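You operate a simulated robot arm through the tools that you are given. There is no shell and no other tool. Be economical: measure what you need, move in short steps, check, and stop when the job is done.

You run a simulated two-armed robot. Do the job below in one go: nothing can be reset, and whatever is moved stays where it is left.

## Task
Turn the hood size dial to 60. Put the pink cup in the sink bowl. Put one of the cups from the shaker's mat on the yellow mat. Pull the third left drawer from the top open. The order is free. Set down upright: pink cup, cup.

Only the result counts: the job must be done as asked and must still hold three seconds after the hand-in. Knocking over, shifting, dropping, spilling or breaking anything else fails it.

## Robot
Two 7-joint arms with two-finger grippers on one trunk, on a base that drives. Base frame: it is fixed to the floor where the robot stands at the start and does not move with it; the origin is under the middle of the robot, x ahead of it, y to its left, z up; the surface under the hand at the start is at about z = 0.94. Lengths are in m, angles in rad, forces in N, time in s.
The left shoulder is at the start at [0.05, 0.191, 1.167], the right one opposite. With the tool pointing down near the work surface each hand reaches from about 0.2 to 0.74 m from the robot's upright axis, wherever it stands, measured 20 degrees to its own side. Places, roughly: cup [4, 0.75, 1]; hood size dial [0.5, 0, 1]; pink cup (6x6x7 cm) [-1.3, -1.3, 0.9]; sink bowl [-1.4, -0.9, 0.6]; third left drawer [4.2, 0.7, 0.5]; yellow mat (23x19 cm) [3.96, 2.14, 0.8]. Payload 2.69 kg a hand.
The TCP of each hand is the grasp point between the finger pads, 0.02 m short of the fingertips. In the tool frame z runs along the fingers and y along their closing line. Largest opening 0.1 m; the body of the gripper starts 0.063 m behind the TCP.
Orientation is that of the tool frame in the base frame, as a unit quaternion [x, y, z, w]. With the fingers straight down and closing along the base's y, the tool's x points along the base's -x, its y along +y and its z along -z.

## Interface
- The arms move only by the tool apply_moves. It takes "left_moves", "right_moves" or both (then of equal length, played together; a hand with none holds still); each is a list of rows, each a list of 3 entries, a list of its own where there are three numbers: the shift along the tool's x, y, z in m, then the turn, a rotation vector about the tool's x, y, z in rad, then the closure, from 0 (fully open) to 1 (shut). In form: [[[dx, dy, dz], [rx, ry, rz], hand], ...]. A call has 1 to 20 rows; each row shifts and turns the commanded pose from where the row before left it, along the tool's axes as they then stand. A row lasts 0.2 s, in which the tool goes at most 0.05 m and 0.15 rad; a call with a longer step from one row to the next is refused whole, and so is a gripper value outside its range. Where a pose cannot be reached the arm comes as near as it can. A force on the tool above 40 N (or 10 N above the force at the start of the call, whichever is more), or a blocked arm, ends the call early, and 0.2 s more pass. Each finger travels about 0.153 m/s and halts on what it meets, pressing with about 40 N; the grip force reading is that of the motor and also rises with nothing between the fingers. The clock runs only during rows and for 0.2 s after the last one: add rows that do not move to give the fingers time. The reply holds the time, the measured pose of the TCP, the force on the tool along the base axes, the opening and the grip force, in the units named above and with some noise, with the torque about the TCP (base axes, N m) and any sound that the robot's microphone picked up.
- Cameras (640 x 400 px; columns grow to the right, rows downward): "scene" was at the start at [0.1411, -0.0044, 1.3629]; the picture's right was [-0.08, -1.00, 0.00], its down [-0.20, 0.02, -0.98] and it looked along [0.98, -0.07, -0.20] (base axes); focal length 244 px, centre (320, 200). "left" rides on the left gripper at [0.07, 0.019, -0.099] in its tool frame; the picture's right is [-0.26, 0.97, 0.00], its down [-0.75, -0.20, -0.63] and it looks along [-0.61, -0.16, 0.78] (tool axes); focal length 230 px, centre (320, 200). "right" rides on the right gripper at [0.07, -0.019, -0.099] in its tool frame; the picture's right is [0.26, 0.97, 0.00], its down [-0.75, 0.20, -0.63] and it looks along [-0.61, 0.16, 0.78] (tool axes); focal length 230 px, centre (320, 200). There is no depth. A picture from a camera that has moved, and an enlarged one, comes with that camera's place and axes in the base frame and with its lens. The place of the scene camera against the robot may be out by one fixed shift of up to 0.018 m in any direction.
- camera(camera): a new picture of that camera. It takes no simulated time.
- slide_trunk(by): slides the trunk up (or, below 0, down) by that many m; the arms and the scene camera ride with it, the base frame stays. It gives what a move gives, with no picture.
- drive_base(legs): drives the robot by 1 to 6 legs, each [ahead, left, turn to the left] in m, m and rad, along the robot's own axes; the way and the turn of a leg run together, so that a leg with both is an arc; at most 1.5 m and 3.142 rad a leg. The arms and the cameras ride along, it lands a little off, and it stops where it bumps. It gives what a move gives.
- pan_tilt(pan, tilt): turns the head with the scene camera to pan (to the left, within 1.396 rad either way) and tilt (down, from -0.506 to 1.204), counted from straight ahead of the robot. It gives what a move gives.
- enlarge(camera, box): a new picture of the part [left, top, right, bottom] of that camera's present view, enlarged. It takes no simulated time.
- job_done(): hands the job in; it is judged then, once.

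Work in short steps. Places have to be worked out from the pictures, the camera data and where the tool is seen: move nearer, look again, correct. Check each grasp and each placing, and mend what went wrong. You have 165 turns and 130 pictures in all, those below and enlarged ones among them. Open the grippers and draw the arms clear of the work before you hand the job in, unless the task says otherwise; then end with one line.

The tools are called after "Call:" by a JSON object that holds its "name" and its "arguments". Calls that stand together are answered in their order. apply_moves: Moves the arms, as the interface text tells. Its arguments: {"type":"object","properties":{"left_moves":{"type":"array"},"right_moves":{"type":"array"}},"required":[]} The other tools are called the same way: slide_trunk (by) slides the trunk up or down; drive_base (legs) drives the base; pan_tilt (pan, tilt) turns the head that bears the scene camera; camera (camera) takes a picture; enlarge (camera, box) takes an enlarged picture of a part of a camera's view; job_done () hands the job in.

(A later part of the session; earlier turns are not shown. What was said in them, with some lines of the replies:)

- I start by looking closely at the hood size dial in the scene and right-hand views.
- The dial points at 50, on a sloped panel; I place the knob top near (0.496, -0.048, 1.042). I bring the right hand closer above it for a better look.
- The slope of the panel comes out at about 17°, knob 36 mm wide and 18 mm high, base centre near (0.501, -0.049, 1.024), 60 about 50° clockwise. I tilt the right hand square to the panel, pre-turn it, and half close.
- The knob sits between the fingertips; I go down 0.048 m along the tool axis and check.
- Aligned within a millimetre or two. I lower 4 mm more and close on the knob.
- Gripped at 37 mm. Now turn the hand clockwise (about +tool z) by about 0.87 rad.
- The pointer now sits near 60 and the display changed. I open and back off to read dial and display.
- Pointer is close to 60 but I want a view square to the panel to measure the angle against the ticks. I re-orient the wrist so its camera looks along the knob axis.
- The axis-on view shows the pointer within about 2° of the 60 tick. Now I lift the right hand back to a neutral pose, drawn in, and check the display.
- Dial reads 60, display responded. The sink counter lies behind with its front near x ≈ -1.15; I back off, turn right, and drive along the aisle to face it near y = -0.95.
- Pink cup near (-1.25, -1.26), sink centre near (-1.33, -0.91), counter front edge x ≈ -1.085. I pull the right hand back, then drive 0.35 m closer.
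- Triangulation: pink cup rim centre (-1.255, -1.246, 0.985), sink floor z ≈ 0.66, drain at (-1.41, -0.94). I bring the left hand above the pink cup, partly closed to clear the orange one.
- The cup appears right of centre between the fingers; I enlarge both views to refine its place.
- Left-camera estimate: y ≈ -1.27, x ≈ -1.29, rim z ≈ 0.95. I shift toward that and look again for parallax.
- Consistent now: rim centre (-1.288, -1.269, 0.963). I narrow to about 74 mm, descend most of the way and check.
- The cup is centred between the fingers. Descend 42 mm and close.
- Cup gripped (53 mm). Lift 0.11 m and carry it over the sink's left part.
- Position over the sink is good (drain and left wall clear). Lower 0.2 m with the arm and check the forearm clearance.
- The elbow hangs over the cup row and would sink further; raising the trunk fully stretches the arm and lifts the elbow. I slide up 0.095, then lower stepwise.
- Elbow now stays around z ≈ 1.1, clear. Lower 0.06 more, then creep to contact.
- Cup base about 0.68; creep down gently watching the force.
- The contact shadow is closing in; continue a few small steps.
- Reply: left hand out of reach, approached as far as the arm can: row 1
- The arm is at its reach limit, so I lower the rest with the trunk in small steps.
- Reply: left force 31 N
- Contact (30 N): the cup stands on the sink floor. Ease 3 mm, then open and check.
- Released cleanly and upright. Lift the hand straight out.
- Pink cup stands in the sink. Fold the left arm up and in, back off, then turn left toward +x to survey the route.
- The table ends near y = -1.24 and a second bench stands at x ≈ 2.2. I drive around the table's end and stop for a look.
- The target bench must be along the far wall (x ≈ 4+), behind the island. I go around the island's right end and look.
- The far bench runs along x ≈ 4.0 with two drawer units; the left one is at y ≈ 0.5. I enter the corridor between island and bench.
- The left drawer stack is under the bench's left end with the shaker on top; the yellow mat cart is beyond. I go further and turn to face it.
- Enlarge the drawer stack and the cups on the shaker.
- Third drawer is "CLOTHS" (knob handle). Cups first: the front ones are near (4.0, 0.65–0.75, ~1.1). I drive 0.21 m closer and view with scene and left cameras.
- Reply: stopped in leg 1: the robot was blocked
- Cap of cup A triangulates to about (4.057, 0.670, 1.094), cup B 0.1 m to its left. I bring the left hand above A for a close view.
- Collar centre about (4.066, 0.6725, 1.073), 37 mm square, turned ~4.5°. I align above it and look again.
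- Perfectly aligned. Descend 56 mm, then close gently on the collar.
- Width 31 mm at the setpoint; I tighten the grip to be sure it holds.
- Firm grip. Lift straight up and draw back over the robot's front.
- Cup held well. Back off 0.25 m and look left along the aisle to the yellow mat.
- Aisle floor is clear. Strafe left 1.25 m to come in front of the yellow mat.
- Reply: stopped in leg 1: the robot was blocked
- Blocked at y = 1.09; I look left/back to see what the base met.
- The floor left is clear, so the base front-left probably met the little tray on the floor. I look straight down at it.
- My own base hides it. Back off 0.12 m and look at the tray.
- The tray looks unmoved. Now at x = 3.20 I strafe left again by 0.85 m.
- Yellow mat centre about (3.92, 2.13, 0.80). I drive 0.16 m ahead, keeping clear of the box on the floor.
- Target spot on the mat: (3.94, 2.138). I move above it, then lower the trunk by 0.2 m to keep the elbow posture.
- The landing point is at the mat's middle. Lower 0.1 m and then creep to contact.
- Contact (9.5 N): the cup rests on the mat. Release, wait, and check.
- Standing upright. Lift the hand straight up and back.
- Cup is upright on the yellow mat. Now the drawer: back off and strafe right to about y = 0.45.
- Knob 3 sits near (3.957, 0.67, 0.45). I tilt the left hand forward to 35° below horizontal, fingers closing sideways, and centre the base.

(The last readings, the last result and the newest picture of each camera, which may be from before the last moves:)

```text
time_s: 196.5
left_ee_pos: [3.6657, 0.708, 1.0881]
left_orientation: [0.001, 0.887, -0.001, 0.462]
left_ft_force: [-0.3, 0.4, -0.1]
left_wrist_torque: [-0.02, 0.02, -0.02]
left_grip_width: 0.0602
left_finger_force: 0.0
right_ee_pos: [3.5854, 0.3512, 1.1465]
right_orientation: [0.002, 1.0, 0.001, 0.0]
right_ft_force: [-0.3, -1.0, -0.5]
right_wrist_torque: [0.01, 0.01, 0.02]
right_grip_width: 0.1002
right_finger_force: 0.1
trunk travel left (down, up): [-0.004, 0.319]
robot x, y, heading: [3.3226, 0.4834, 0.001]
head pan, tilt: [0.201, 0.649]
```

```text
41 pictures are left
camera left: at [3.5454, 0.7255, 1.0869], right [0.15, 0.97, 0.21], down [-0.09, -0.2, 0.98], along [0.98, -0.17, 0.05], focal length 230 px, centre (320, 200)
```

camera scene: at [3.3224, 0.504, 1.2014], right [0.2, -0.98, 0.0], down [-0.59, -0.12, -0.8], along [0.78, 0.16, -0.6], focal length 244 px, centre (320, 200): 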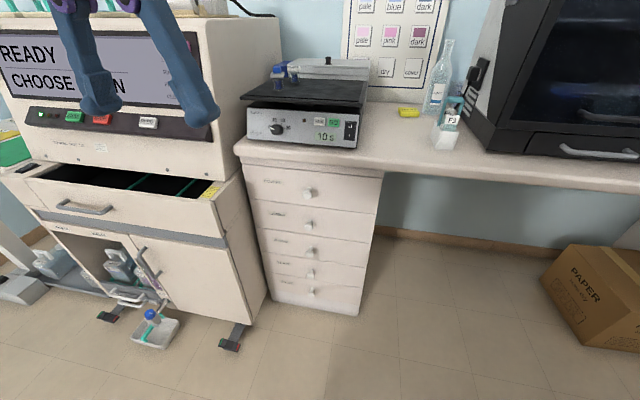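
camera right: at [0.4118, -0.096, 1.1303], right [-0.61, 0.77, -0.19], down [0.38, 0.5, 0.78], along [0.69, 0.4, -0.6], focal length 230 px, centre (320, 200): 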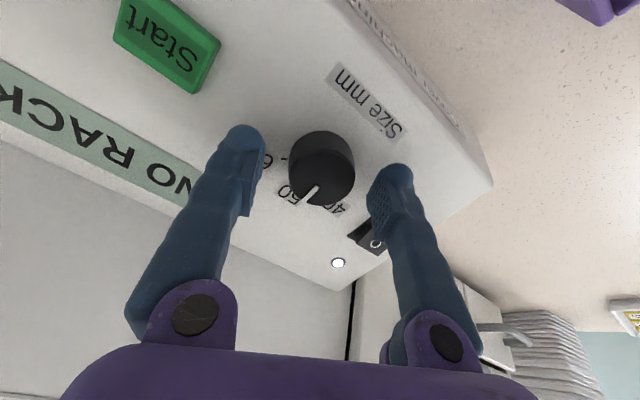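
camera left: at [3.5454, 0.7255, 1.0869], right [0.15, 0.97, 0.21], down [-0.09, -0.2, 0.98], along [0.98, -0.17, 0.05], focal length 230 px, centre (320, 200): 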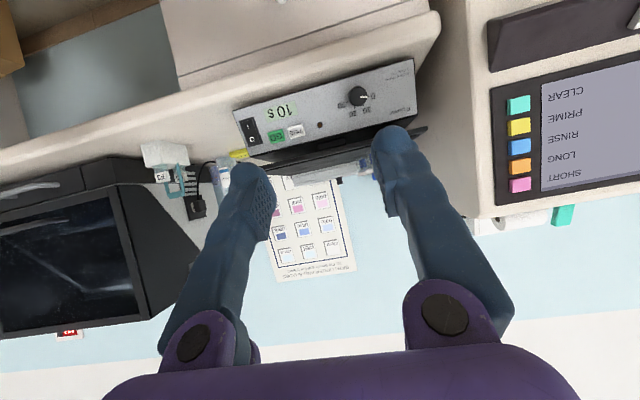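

Move down and forward to a spot in front of the third knob, avoiding the bench edge.

Call:
{"name": "apply_moves", "arguments": {"left_moves": [[[0.0216, -0.0063, 0.0383], [0, 0, 0], 0.4], [[0.0216, -0.0063, 0.0383], [0, 0, 0], 0.4], [[0.0216, -0.0063, 0.0383], [0, 0, 0], 0.4], [[0.0216, -0.0063, 0.0383], [0, 0, 0], 0.4], [[0.0216, -0.0063, 0.0383], [0, 0, 0], 0.4], [[0.0216, -0.0063, 0.0383], [0, 0, 0], 0.4], [[0.0309, 0, 0.0356], [0, 0, 0], 0.4], [[0.0309, 0, 0.0356], [0, 0, 0], 0.4], [[0.0309, 0, 0.0356], [0, 0, 0], 0.4], [[0.0309, 0, 0.0356], [0, 0, 0], 0.4]]}}

Call:
{"name": "camera", "arguments": {"camera": "left"}}

Call:
{"name": "camera", "arguments": {"camera": "scene"}}

```text
time_s: 198.7
left_ee_pos: [3.8266, 0.6597, 0.6859]
left_orientation: [-0.002, 0.885, -0.01, 0.466]
left_ft_force: [-3.1, 9.5, -7.9]
left_wrist_torque: [-0.52, -0.84, -0.81]
left_grip_width: 0.06
left_finger_force: 0.1
left hand out of reach, approached as far as the arm can: row 4, 10
right_ee_pos: [3.584, 0.3499, 1.1479]
right_orientation: [0.003, 1.0, 0.002, 0.001]
right_ft_force: [-1.2, -0.9, -1.0]
right_wrist_torque: [0.05, -0.1, -0.01]
right_grip_width: 0.0999
right_finger_force: 0.0
trunk travel left (down, up): [-0.004, 0.319]
robot x, y, heading: [3.3184, 0.4838, -0.004]
head pan, tilt: [0.201, 0.649]
```

```text
40 pictures are left
camera left: at [3.7063, 0.6783, 0.684], right [0.15, 0.97, 0.19], down [-0.1, -0.18, 0.98], along [0.98, -0.17, 0.06], focal length 230 px, centre (320, 200)
```

left: 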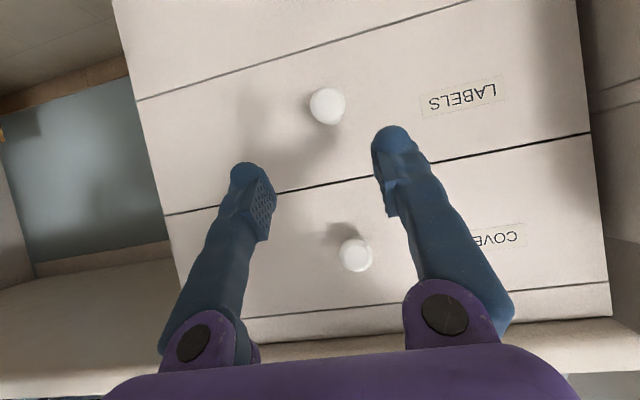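

```text
39 pictures are left
camera scene: at [3.4506, 0.5026, 1.1015], right [0.2, -0.98, 0.0], down [-0.59, -0.12, -0.8], along [0.78, 0.16, -0.6], focal length 244 px, centre (320, 200)
```

scene: 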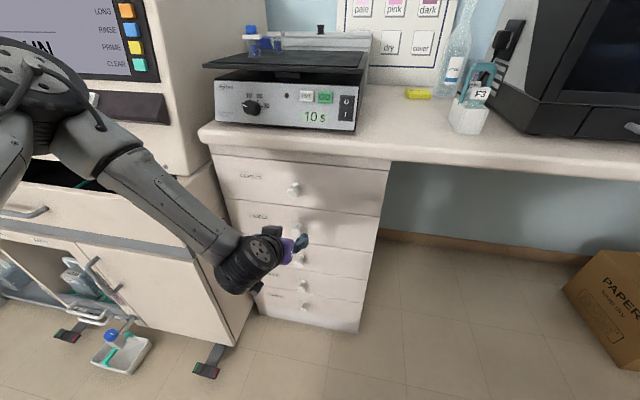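

The arm is folded too tightly here (shoulder too near). I back the base 0.06 m and re-read the forces.

Call:
{"name": "drive_base", "arguments": {"legs": [[-0.06, 0, 0]]}}

Call:
{"name": "apply_moves", "arguments": {"left_moves": [[[0, 0, 0], [0, 0, 0], 0.4]]}}

```text
time_s: 199.7
left_ee_pos: [3.7673, 0.669, 0.6804]
left_orientation: [0.001, 0.886, 0.0, 0.463]
left_ft_force: [-0.2, 0.4, 0.2]
left_wrist_torque: [0.0, -0.02, 0.02]
left_grip_width: 0.0601
left_finger_force: 0.0
right_ee_pos: [3.5244, 0.3519, 1.1479]
right_orientation: [0.002, 1.0, 0.002, 0.001]
right_ft_force: [0.4, -0.6, -0.1]
right_wrist_torque: [-0.02, -0.05, 0.0]
right_grip_width: 0.1
right_finger_force: 0.1
trunk travel left (down, up): [-0.004, 0.319]
robot x, y, heading: [3.2619, 0.4865, -0.003]
head pan, tilt: [0.201, 0.649]
```

```text
time_s: 200.1
left_ee_pos: [3.7669, 0.6677, 0.6795]
left_orientation: [0.002, 0.886, -0.001, 0.463]
left_ft_force: [0.6, 1.0, 0.7]
left_wrist_torque: [-0.01, 0.03, 0.0]
left_grip_width: 0.0598
left_finger_force: 0.2
right_ee_pos: [3.5268, 0.3519, 1.1469]
right_orientation: [0.003, 1.0, 0.0, 0.001]
right_ft_force: [0.7, -0.1, 0.1]
right_wrist_torque: [0.0, -0.03, -0.01]
right_grip_width: 0.1
right_finger_force: 0.1
trunk travel left (down, up): [-0.004, 0.319]
robot x, y, heading: [3.2596, 0.4824, -0.004]
head pan, tilt: [0.201, 0.649]
```

Forces are nil now. Continue down in front of knob 3.

Call:
{"name": "apply_moves", "arguments": {"left_moves": [[[0.0193, 0, 0.0379], [0, 0, 0], 0.4], [[0.0193, 0, 0.0379], [0, 0, 0], 0.4], [[0.0193, 0, 0.0379], [0, 0, 0], 0.4], [[0.0193, 0, 0.0379], [0, 0, 0], 0.4]]}}

Call:
{"name": "camera", "arguments": {"camera": "left"}}

Call:
{"name": "camera", "arguments": {"camera": "scene"}}

```text
time_s: 201.1
left_ee_pos: [3.84, 0.6153, 0.5615]
left_orientation: [0.0, 0.888, 0.003, 0.46]
left_ft_force: [0.5, 0.0, 0.3]
left_wrist_torque: [-0.04, 0.0, 0.01]
left_grip_width: 0.06
left_finger_force: 0.0
left hand out of reach, approached as far as the arm can: row 1, 2, 3, 4
right_ee_pos: [3.5256, 0.3511, 1.1471]
right_orientation: [0.002, 1.0, 0.0, 0.001]
right_ft_force: [0.3, -0.9, 0.9]
right_wrist_torque: [-0.01, 0.02, 0.04]
right_grip_width: 0.1
right_finger_force: 0.0
trunk travel left (down, up): [-0.004, 0.319]
robot x, y, heading: [3.2602, 0.485, 0.002]
head pan, tilt: [0.201, 0.649]
```

```text
38 pictures are left
camera left: at [3.7195, 0.6324, 0.5624], right [0.14, 0.97, 0.22], down [-0.08, -0.21, 0.98], along [0.99, -0.16, 0.04], focal length 230 px, centre (320, 200)
```

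left: 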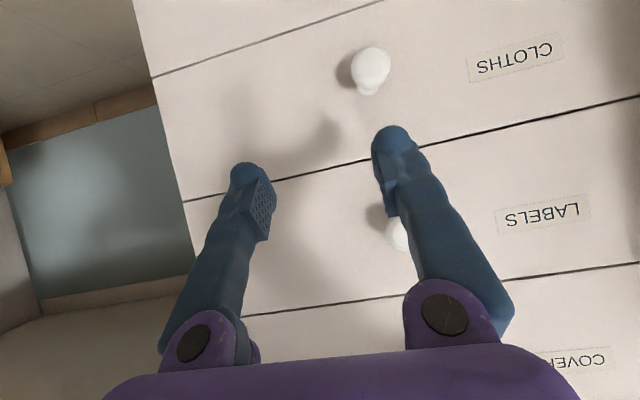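

```text
37 pictures are left
camera scene: at [3.3928, 0.5039, 1.1013], right [0.2, -0.98, 0.0], down [-0.59, -0.12, -0.8], along [0.78, 0.16, -0.6], focal length 244 px, centre (320, 200)
```

scene: 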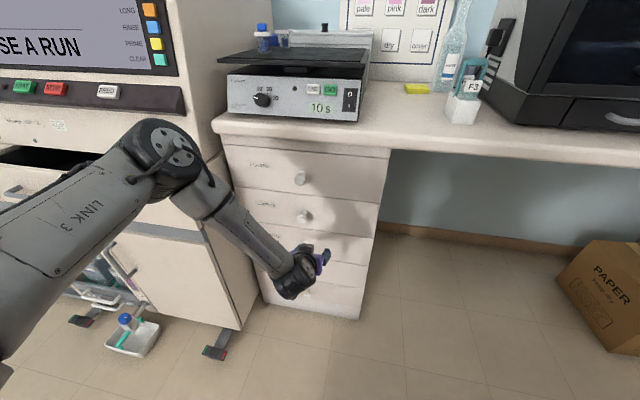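

At this orientation the wrist hits its joint limits. I make the tool steeper (about 60° below horizontal) to bring it back in range.

Call:
{"name": "apply_moves", "arguments": {"left_moves": [[[-0.02, 0, -0.02], [0, 0.11, 0], 0.4], [[-0.02, 0, -0.02], [0, 0.11, 0], 0.4], [[0, 0, 0], [0, 0.11, 0], 0.4], [[0, 0, 0], [0, 0.11, 0], 0.4], [[0, 0, 0], [0, 0, 0], 0.4]]}}

Call:
{"name": "camera", "arguments": {"camera": "scene"}}

```text
time_s: 202.3
left_ee_pos: [3.8333, 0.6158, 0.6181]
left_orientation: [0.002, 0.966, -0.001, 0.258]
left_ft_force: [-0.4, -0.5, 0.3]
left_wrist_torque: [-0.01, -0.01, 0.0]
left_grip_width: 0.0601
left_finger_force: 0.0
right_ee_pos: [3.5259, 0.3514, 1.1475]
right_orientation: [0.002, 1.0, 0.0, 0.001]
right_ft_force: [-0.6, 1.2, -0.6]
right_wrist_torque: [-0.03, 0.01, 0.03]
right_grip_width: 0.1002
right_finger_force: 0.0
trunk travel left (down, up): [-0.004, 0.319]
robot x, y, heading: [3.2606, 0.4815, -0.002]
head pan, tilt: [0.201, 0.649]
```

```text
36 pictures are left
camera scene: at [3.3926, 0.5038, 1.1013], right [0.2, -0.98, 0.0], down [-0.59, -0.12, -0.8], along [0.78, 0.16, -0.6], focal length 244 px, centre (320, 200)
```

scene: 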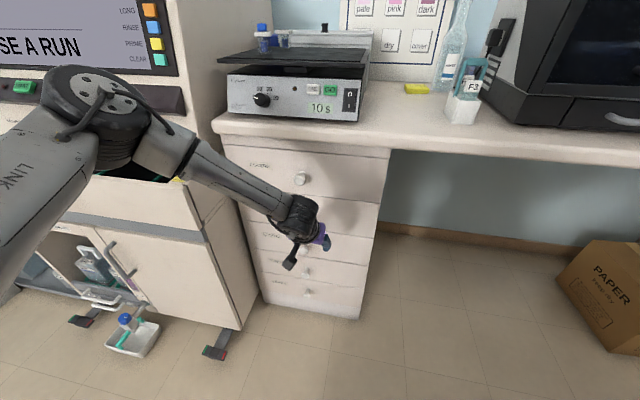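

Now in range. Move to a pre-grasp spot in front of and above knob 3.

Call:
{"name": "apply_moves", "arguments": {"left_moves": [[[-0.0006, 0.0163, 0.0304], [0, 0, 0], 0.4], [[-0.0006, 0.0163, 0.0304], [0, 0, 0], 0.4], [[-0.0006, 0.0163, 0.0304], [0, 0, 0], 0.4], [[0, 0, 0], [0, 0, 0], 0.4]]}}

Call:
{"name": "camera", "arguments": {"camera": "left"}}

Call:
{"name": "enlarge", "arguments": {"camera": "scene", "box": [220, 120, 400, 330]}}

```text
time_s: 203.3
left_ee_pos: [3.881, 0.6632, 0.5405]
left_orientation: [0.002, 0.966, -0.001, 0.258]
left_ft_force: [-0.5, 0.3, -0.5]
left_wrist_torque: [0.03, 0.01, 0.03]
left_grip_width: 0.0598
left_finger_force: 0.0
right_ee_pos: [3.5259, 0.3526, 1.147]
right_orientation: [0.003, 1.0, 0.001, 0.001]
right_ft_force: [0.3, 0.5, 1.2]
right_wrist_torque: [-0.02, 0.0, -0.01]
right_grip_width: 0.1002
right_finger_force: 0.1
trunk travel left (down, up): [-0.004, 0.319]
robot x, y, heading: [3.2612, 0.4812, -0.002]
head pan, tilt: [0.201, 0.649]
```

```text
35 pictures are left
camera left: at [3.7712, 0.6815, 0.5913], right [0.23, 0.97, 0.13], down [0.34, -0.2, 0.92], along [0.91, -0.17, -0.37], focal length 230 px, centre (320, 200)
```

left: 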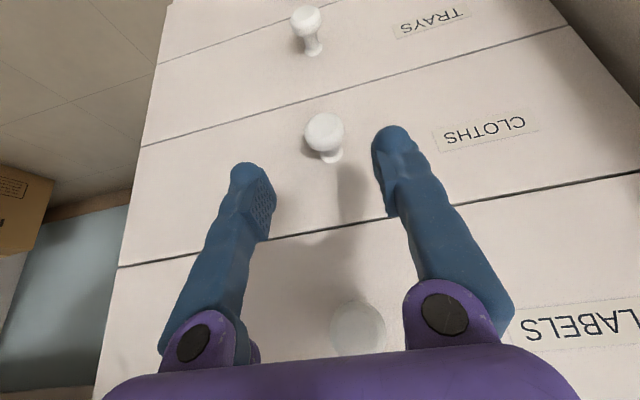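

```text
1.90 times, centred on (310, 225) of scene
camera zoom: at [3.3927, 0.5038, 1.1013], right [0.2, -0.98, 0.0], down [-0.59, -0.12, -0.8], along [0.78, 0.16, -0.6], focal length 465 px, centre (339, 152)
```

zoom: 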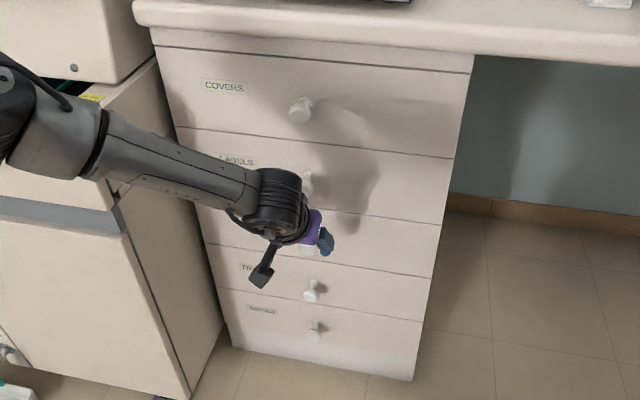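

Wrist views put knob 3's head at (3.917, 0.664, 0.475), exactly on the tool axis 74 mm ahead. Advance and check before closing.

Call:
{"name": "apply_moves", "arguments": {"left_moves": [[[0, 0.001, 0.025], [0, 0, 0], 0.4], [[0, 0, 0.025], [0, 0, 0], 0.4], [[-0.003, 0, 0.024], [0, 0, 0], 0.4], [[0, 0, 0], [0, 0, 0], 0.4]]}}

Call:
{"name": "camera", "arguments": {"camera": "left"}}

```text
time_s: 204.3
left_ee_pos: [3.9201, 0.664, 0.4768]
left_orientation: [0.002, 0.967, -0.001, 0.257]
left_ft_force: [0.3, -0.3, -0.2]
left_wrist_torque: [0.01, 0.04, -0.03]
left_grip_width: 0.0601
left_finger_force: 0.1
right_ee_pos: [3.5251, 0.3522, 1.1469]
right_orientation: [0.003, 1.0, 0.001, 0.001]
right_ft_force: [-0.2, -0.1, -0.7]
right_wrist_torque: [0.02, 0.02, 0.01]
right_grip_width: 0.0999
right_finger_force: 0.0
trunk travel left (down, up): [-0.004, 0.319]
robot x, y, heading: [3.2582, 0.4833, 0.004]
head pan, tilt: [0.201, 0.649]
```

```text
33 pictures are left
camera left: at [3.8106, 0.6821, 0.5288], right [0.23, 0.97, 0.13], down [0.34, -0.2, 0.92], along [0.91, -0.17, -0.37], focal length 230 px, centre (320, 200)
```

left: 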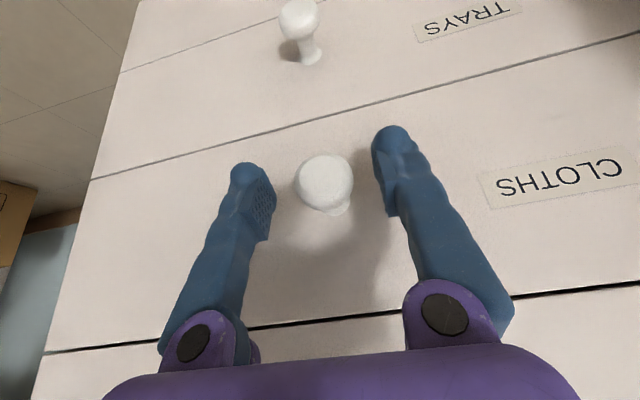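

Knob centred between the fingers at TCP depth. Close firmly.

Call:
{"name": "apply_moves", "arguments": {"left_moves": [[[0, 0, 0], [0, 0, 0], 0.9], [[0, 0, 0], [0, 0, 0], 0.9], [[0, 0, 0], [0, 0, 0], 0.9]]}}

Call:
{"name": "camera", "arguments": {"camera": "left"}}

```text
time_s: 205.1
left_ee_pos: [3.9196, 0.667, 0.4768]
left_orientation: [0.0, 0.966, 0.002, 0.258]
left_ft_force: [0.5, 9.4, -3.5]
left_wrist_torque: [0.1, -0.07, 0.04]
left_grip_width: 0.0282
left_finger_force: 45.2
right_ee_pos: [3.5266, 0.3527, 1.1466]
right_orientation: [0.002, 1.0, 0.001, 0.0]
right_ft_force: [-0.8, 1.3, -0.3]
right_wrist_torque: [-0.01, -0.04, -0.02]
right_grip_width: 0.0999
right_finger_force: 0.0
trunk travel left (down, up): [-0.004, 0.319]
robot x, y, heading: [3.2577, 0.4829, -0.004]
head pan, tilt: [0.201, 0.649]
```

```text
32 pictures are left
camera left: at [3.8106, 0.6839, 0.5284], right [0.22, 0.97, 0.13], down [0.34, -0.2, 0.92], along [0.91, -0.16, -0.37], focal length 230 px, centre (320, 200)
```

left: 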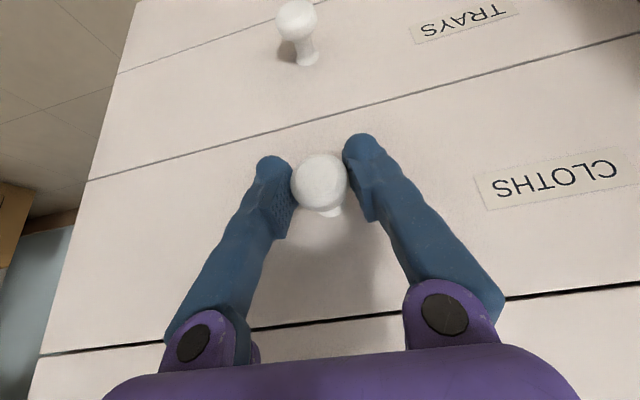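

Gripped at 28 mm. Pull straight back 0.1 m with the arm.

Call:
{"name": "apply_moves", "arguments": {"left_moves": [[[0.0087, 0, -0.005], [0, 0, 0], 0.9], [[0.0173, 0, -0.01], [0, 0, 0], 0.9], [[0.0173, 0, -0.01], [0, 0, 0], 0.9], [[0.0173, 0, -0.01], [0, 0, 0], 0.9], [[0.0173, 0, -0.01], [0, 0, 0], 0.9], [[0, 0, 0], [0, 0, 0], 0.9]]}}

Call:
{"name": "camera", "arguments": {"camera": "left"}}

Call:
{"name": "camera", "arguments": {"camera": "scene"}}

```text
time_s: 206.5
left_ee_pos: [3.83, 0.6662, 0.4762]
left_orientation: [0.0, 0.966, 0.0, 0.257]
left_ft_force: [-1.0, 16.3, -6.2]
left_wrist_torque: [0.19, -0.06, 0.06]
left_grip_width: 0.0281
left_finger_force: 44.8
right_ee_pos: [3.5256, 0.3538, 1.1466]
right_orientation: [0.002, 1.0, 0.0, 0.0]
right_ft_force: [0.7, -0.1, -0.7]
right_wrist_torque: [-0.04, 0.02, -0.02]
right_grip_width: 0.0999
right_finger_force: 0.0
trunk travel left (down, up): [-0.004, 0.319]
robot x, y, heading: [3.2582, 0.4809, -0.003]
head pan, tilt: [0.201, 0.649]
```

```text
31 pictures are left
camera left: at [3.7207, 0.6838, 0.5282], right [0.22, 0.97, 0.13], down [0.34, -0.2, 0.92], along [0.91, -0.16, -0.37], focal length 230 px, centre (320, 200)
```

left: 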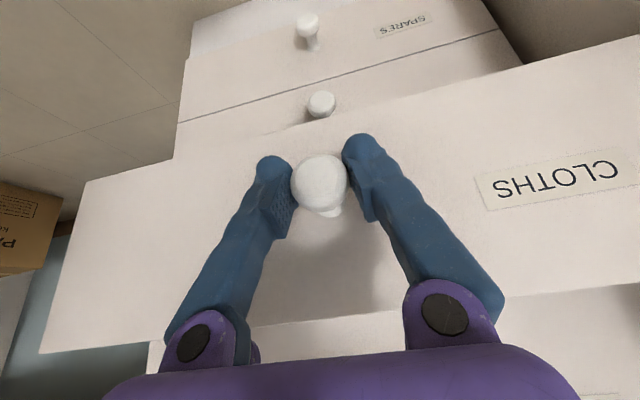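

```text
30 pictures are left
camera scene: at [3.3931, 0.5045, 1.1012], right [0.2, -0.98, 0.0], down [-0.59, -0.12, -0.8], along [0.78, 0.16, -0.61], focal length 244 px, centre (320, 200)
```

scene: 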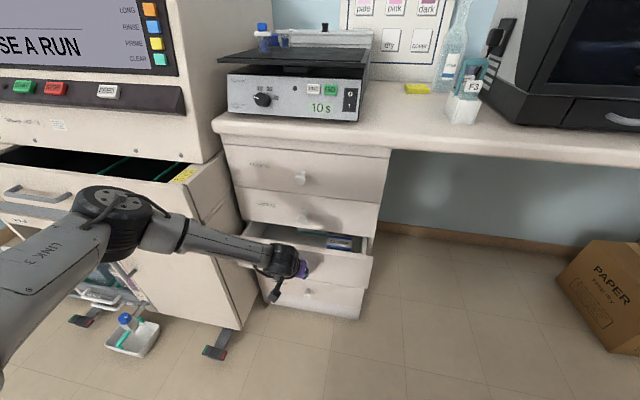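

Drawer is 9 cm out, sliding freely. Pull another 0.1 m.

Call:
{"name": "apply_moves", "arguments": {"left_moves": [[[0.0173, 0, -0.01], [0, 0, 0], 0.9], [[0.0173, 0, -0.01], [0, 0, 0], 0.9], [[0.0173, 0, -0.01], [0, 0, 0], 0.9], [[0, 0, 0], [0, 0, 0], 0.9]]}}

Call:
{"name": "drive_base", "arguments": {"legs": [[-0.07, 0, 0]]}}

Call:
{"name": "camera", "arguments": {"camera": "scene"}}

Call:
{"name": "camera", "arguments": {"camera": "left"}}

```text
time_s: 207.5
left_ee_pos: [3.7691, 0.6658, 0.4769]
left_orientation: [0.001, 0.967, 0.001, 0.256]
left_ft_force: [-0.9, 18.5, -12.6]
left_wrist_torque: [0.09, 0.07, 0.12]
left_grip_width: 0.0277
left_finger_force: 44.7
right_ee_pos: [3.5259, 0.3532, 1.1472]
right_orientation: [0.002, 1.0, 0.001, -0.001]
right_ft_force: [-0.5, 0.2, -0.5]
right_wrist_torque: [0.04, -0.02, 0.0]
right_grip_width: 0.1
right_finger_force: 0.1
trunk travel left (down, up): [-0.004, 0.319]
robot x, y, heading: [3.259, 0.4884, -0.003]
head pan, tilt: [0.201, 0.649]
```

```text
time_s: 208.5
left_ee_pos: [3.7008, 0.6659, 0.4762]
left_orientation: [0.001, 0.967, 0.0, 0.256]
left_ft_force: [0.1, 17.0, -17.8]
left_wrist_torque: [0.06, -0.07, 0.12]
left_grip_width: 0.0272
left_finger_force: 44.4
right_ee_pos: [3.4588, 0.3533, 1.147]
right_orientation: [0.003, 1.0, 0.0, 0.001]
right_ft_force: [0.3, 1.2, -0.3]
right_wrist_torque: [0.0, 0.0, 0.0]
right_grip_width: 0.1
right_finger_force: 0.1
trunk travel left (down, up): [-0.004, 0.319]
robot x, y, heading: [3.1929, 0.4884, -0.001]
head pan, tilt: [0.201, 0.649]
```

```text
29 pictures are left
camera scene: at [3.3253, 0.5049, 1.1011], right [0.2, -0.98, 0.0], down [-0.59, -0.12, -0.8], along [0.78, 0.16, -0.61], focal length 244 px, centre (320, 200)
```

scene: 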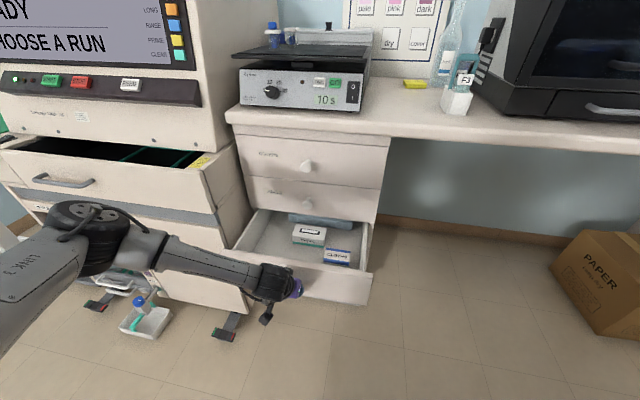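

```text
28 pictures are left
camera left: at [3.5923, 0.684, 0.5279], right [0.23, 0.97, 0.13], down [0.34, -0.2, 0.92], along [0.91, -0.16, -0.37], focal length 230 px, centre (320, 200)
```

left: 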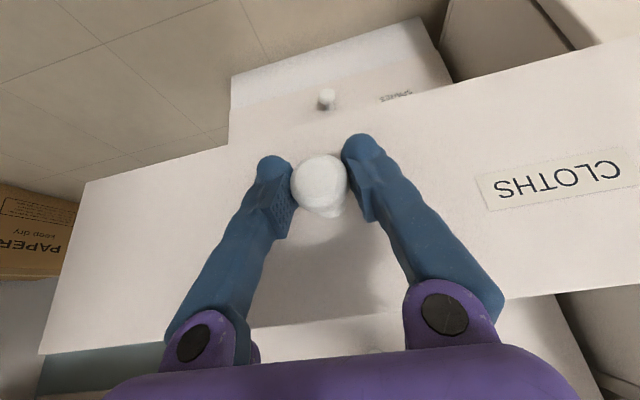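

22 cm open with no resistance; pull a little further with the arm for a clear opening.

Call:
{"name": "apply_moves", "arguments": {"left_moves": [[[0.0173, 0, -0.01], [0, 0, 0], 0.9], [[0.0173, 0, -0.01], [0, 0, 0], 0.9], [[0.0173, 0, -0.01], [0, 0, 0], 0.9], [[0, 0, 0], [0, 0, 0], 0.9]]}}

```text
time_s: 209.5
left_ee_pos: [3.6403, 0.6665, 0.4762]
left_orientation: [0.001, 0.967, 0.001, 0.254]
left_ft_force: [0.1, -2.1, -18.4]
left_wrist_torque: [0.11, 0.12, -0.15]
left_grip_width: 0.0266
left_finger_force: 45.4
right_ee_pos: [3.4585, 0.3525, 1.1474]
right_orientation: [0.003, 1.0, 0.002, 0.0]
right_ft_force: [0.6, 0.4, -1.3]
right_wrist_torque: [-0.02, 0.0, -0.05]
right_grip_width: 0.1
right_finger_force: 0.0
trunk travel left (down, up): [-0.004, 0.319]
robot x, y, heading: [3.1916, 0.4814, -0.002]
head pan, tilt: [0.201, 0.649]
```

28 cm open. Release and retreat up and back along the tool axis.

Call:
{"name": "apply_moves", "arguments": {"left_moves": [[[0, 0, 0], [0, 0, 0], 0.5], [[0, 0, 0], [0, 0, 0], 0.3], [[0, 0, 0], [0, 0, 0], 0.3], [[0, 0, -0.02], [0, 0, 0], 0.3], [[0, 0, -0.03], [0, 0, 0], 0.3], [[0, 0, -0.03], [0, 0, 0], 0.3], [[0, 0, -0.03], [0, 0, 0], 0.3]]}}

Call:
{"name": "camera", "arguments": {"camera": "left"}}

Call:
{"name": "camera", "arguments": {"camera": "scene"}}

```text
time_s: 211.1
left_ee_pos: [3.586, 0.6647, 0.5725]
left_orientation: [0.002, 0.967, 0.0, 0.256]
left_ft_force: [0.1, -0.7, 0.6]
left_wrist_torque: [0.02, -0.03, 0.03]
left_grip_width: 0.0698
left_finger_force: 0.1
right_ee_pos: [3.4565, 0.3528, 1.147]
right_orientation: [0.003, 1.0, 0.0, 0.001]
right_ft_force: [0.0, 0.2, 1.3]
right_wrist_torque: [0.04, -0.01, -0.01]
right_grip_width: 0.0999
right_finger_force: 0.0
trunk travel left (down, up): [-0.004, 0.319]
robot x, y, heading: [3.1899, 0.4859, 0.001]
head pan, tilt: [0.201, 0.649]
```

```text
27 pictures are left
camera left: at [3.4767, 0.6834, 0.6245], right [0.23, 0.97, 0.13], down [0.34, -0.2, 0.92], along [0.91, -0.16, -0.37], focal length 230 px, centre (320, 200)
```

left: 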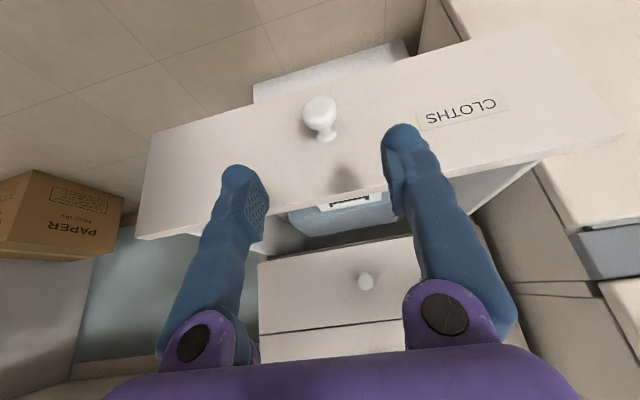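

```text
26 pictures are left
camera scene: at [3.3241, 0.504, 1.1013], right [0.2, -0.98, 0.0], down [-0.59, -0.12, -0.8], along [0.78, 0.16, -0.6], focal length 244 px, centre (320, 200)
```

scene: 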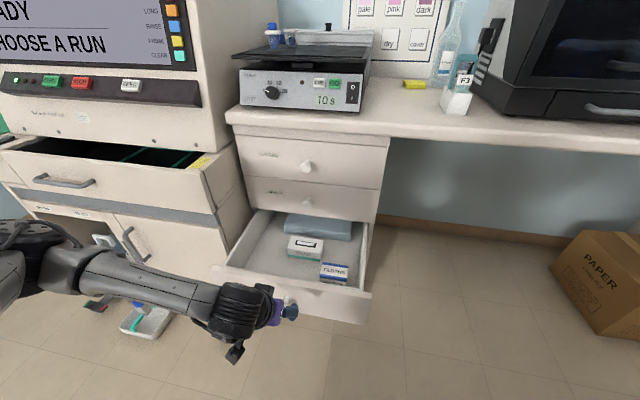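

Drawer stays open. Raise the hand clear and return it to a neutral pose.

Call:
{"name": "apply_moves", "arguments": {"left_moves": [[[-0.0225, 0, -0.039], [0, 0, 0], 0.3], [[-0.0225, 0, -0.039], [0, 0, 0], 0.2], [[-0.0225, 0, -0.039], [0, 0.1, 0], 0], [[0, 0, -0.04], [0, 0.1, 0], 0], [[0, 0, -0.04], [0, 0.1, 0], 0], [[0, 0, -0.04], [0, 0.1, 0], 0], [[0, 0, -0.04], [0, 0.12, 0], 0], [[0, 0, -0.04], [0, 0, 0], 0], [[0, 0, -0.04], [0, 0, 0], 0]]}}

Call:
{"name": "drive_base", "arguments": {"legs": [[0, -0.15, 0]]}}

Call:
{"name": "camera", "arguments": {"camera": "scene"}}

```text
time_s: 213.1
left_ee_pos: [3.5448, 0.6648, 0.9411]
left_orientation: [0.003, 1.0, 0.002, -0.001]
left_ft_force: [-1.2, -0.2, -0.2]
left_wrist_torque: [0.01, -0.02, -0.01]
left_grip_width: 0.0998
left_finger_force: 0.0
right_ee_pos: [3.4561, 0.3515, 1.1471]
right_orientation: [0.002, 1.0, 0.001, 0.001]
right_ft_force: [-0.9, -0.5, 0.0]
right_wrist_torque: [-0.03, -0.01, 0.01]
right_grip_width: 0.0999
right_finger_force: 0.0
trunk travel left (down, up): [-0.004, 0.319]
robot x, y, heading: [3.1916, 0.4832, -0.003]
head pan, tilt: [0.201, 0.649]
```

```text
time_s: 214.6
left_ee_pos: [3.5442, 0.5748, 0.9406]
left_orientation: [0.0, 1.0, 0.001, -0.001]
left_ft_force: [0.3, 0.7, -0.4]
left_wrist_torque: [0.0, -0.03, 0.0]
left_grip_width: 0.0998
left_finger_force: 0.2
right_ee_pos: [3.4573, 0.2622, 1.1464]
right_orientation: [0.002, 1.0, 0.001, 0.001]
right_ft_force: [0.6, 1.2, -0.1]
right_wrist_torque: [-0.03, 0.04, 0.0]
right_grip_width: 0.1001
right_finger_force: 0.1
trunk travel left (down, up): [-0.004, 0.319]
robot x, y, heading: [3.1903, 0.3918, 0.003]
head pan, tilt: [0.201, 0.649]
stopped in leg 1: the robot was blocked; the commanded pose is now the measured one
```

```text
25 pictures are left
camera scene: at [3.3239, 0.4139, 1.1013], right [0.2, -0.98, 0.0], down [-0.59, -0.12, -0.8], along [0.78, 0.16, -0.6], focal length 244 px, centre (320, 200)
```

scene: 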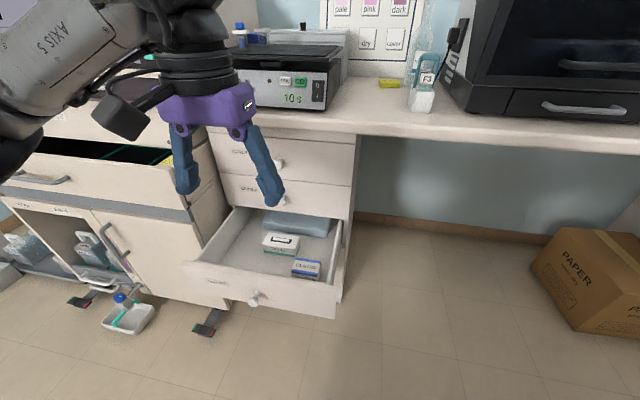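

The base met something on its right-rear side; I look to see what it is.

Call:
{"name": "pan_tilt", "arguments": {"pan": -1.39, "tilt": 0.8}}

Call:
{"name": "camera", "arguments": {"camera": "scene"}}

```text
time_s: 216.3
left_ee_pos: [3.5453, 0.5733, 0.9407]
left_orientation: [0.001, 1.0, 0.001, -0.001]
left_ft_force: [0.2, 0.4, 1.2]
left_wrist_torque: [0.0, -0.01, 0.02]
left_grip_width: 0.0999
left_finger_force: 0.0
right_ee_pos: [3.4575, 0.2587, 1.1475]
right_orientation: [-0.001, 1.0, -0.001, -0.001]
right_ft_force: [15.1, -67.5, -0.8]
right_wrist_torque: [6.72, 1.58, 5.17]
right_grip_width: 0.1001
right_finger_force: 0.0
trunk travel left (down, up): [-0.004, 0.319]
robot x, y, heading: [3.19, 0.3909, -0.005]
head pan, tilt: [-1.389, 0.799]
```

```text
24 pictures are left
camera scene: at [3.3162, 0.3644, 1.0945], right [-0.38, -0.92, 0.0], down [-0.62, 0.25, -0.75], along [0.69, -0.28, -0.67], focal length 244 px, centre (320, 200)
```

scene: 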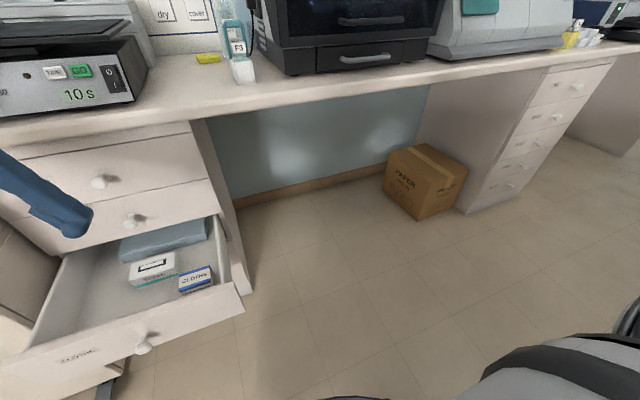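

The head is pressing against my own right arm; turn it back at once.

Call:
{"name": "pan_tilt", "arguments": {"pan": 0.0, "tilt": 0.5}}

Call:
{"name": "camera", "arguments": {"camera": "scene"}}

```text
time_s: 217.8
left_ee_pos: [3.5451, 0.5739, 0.9416]
left_orientation: [0.001, 1.0, 0.0, -0.001]
left_ft_force: [0.7, -0.2, -0.3]
left_wrist_torque: [-0.03, -0.02, 0.03]
left_grip_width: 0.1
left_finger_force: 0.1
right_ee_pos: [3.4568, 0.2628, 1.1467]
right_orientation: [0.003, 1.0, 0.001, 0.001]
right_ft_force: [-0.5, -0.2, -0.1]
right_wrist_torque: [0.04, -0.02, -0.01]
right_grip_width: 0.0998
right_finger_force: 0.1
trunk travel left (down, up): [-0.004, 0.319]
robot x, y, heading: [3.1902, 0.3949, 0.001]
head pan, tilt: [0.0, 0.499]
```

```text
23 pictures are left
camera scene: at [3.3298, 0.3962, 1.1147], right [0.0, -1.0, 0.0], down [-0.48, 0.0, -0.88], along [0.88, 0.0, -0.48], focal length 244 px, centre (320, 200)
```

scene: 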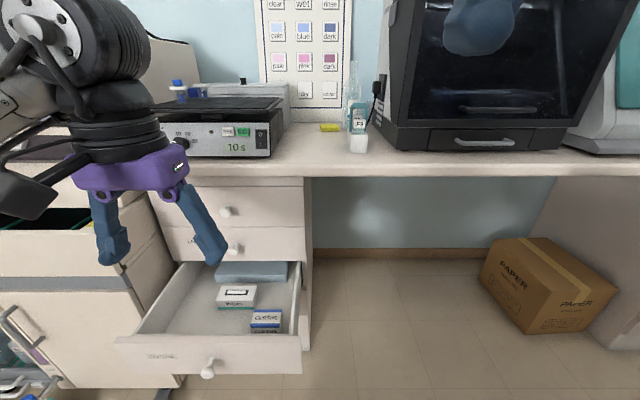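

All four results are in place: the dial is at 60, the pink cup is upright in the sink, cup M2 is upright on the yellow mat, and the third drawer stands open. The grippers are open and the arms clear, so I hand in.

Call:
{"name": "job_done", "arguments": {}}

```text
The job is handed in.
```

I turned the hood size dial to 60, put the pink cup upright in the sink bowl, set cup M2 from the shaker upright on the yellow mat, and pulled the third left drawer ("CLOTHS") about 28 cm open. The base was blocked three times while driving (once at the bench, twice by things I could not see); I saw nothing shifted, but could not check around the last one.
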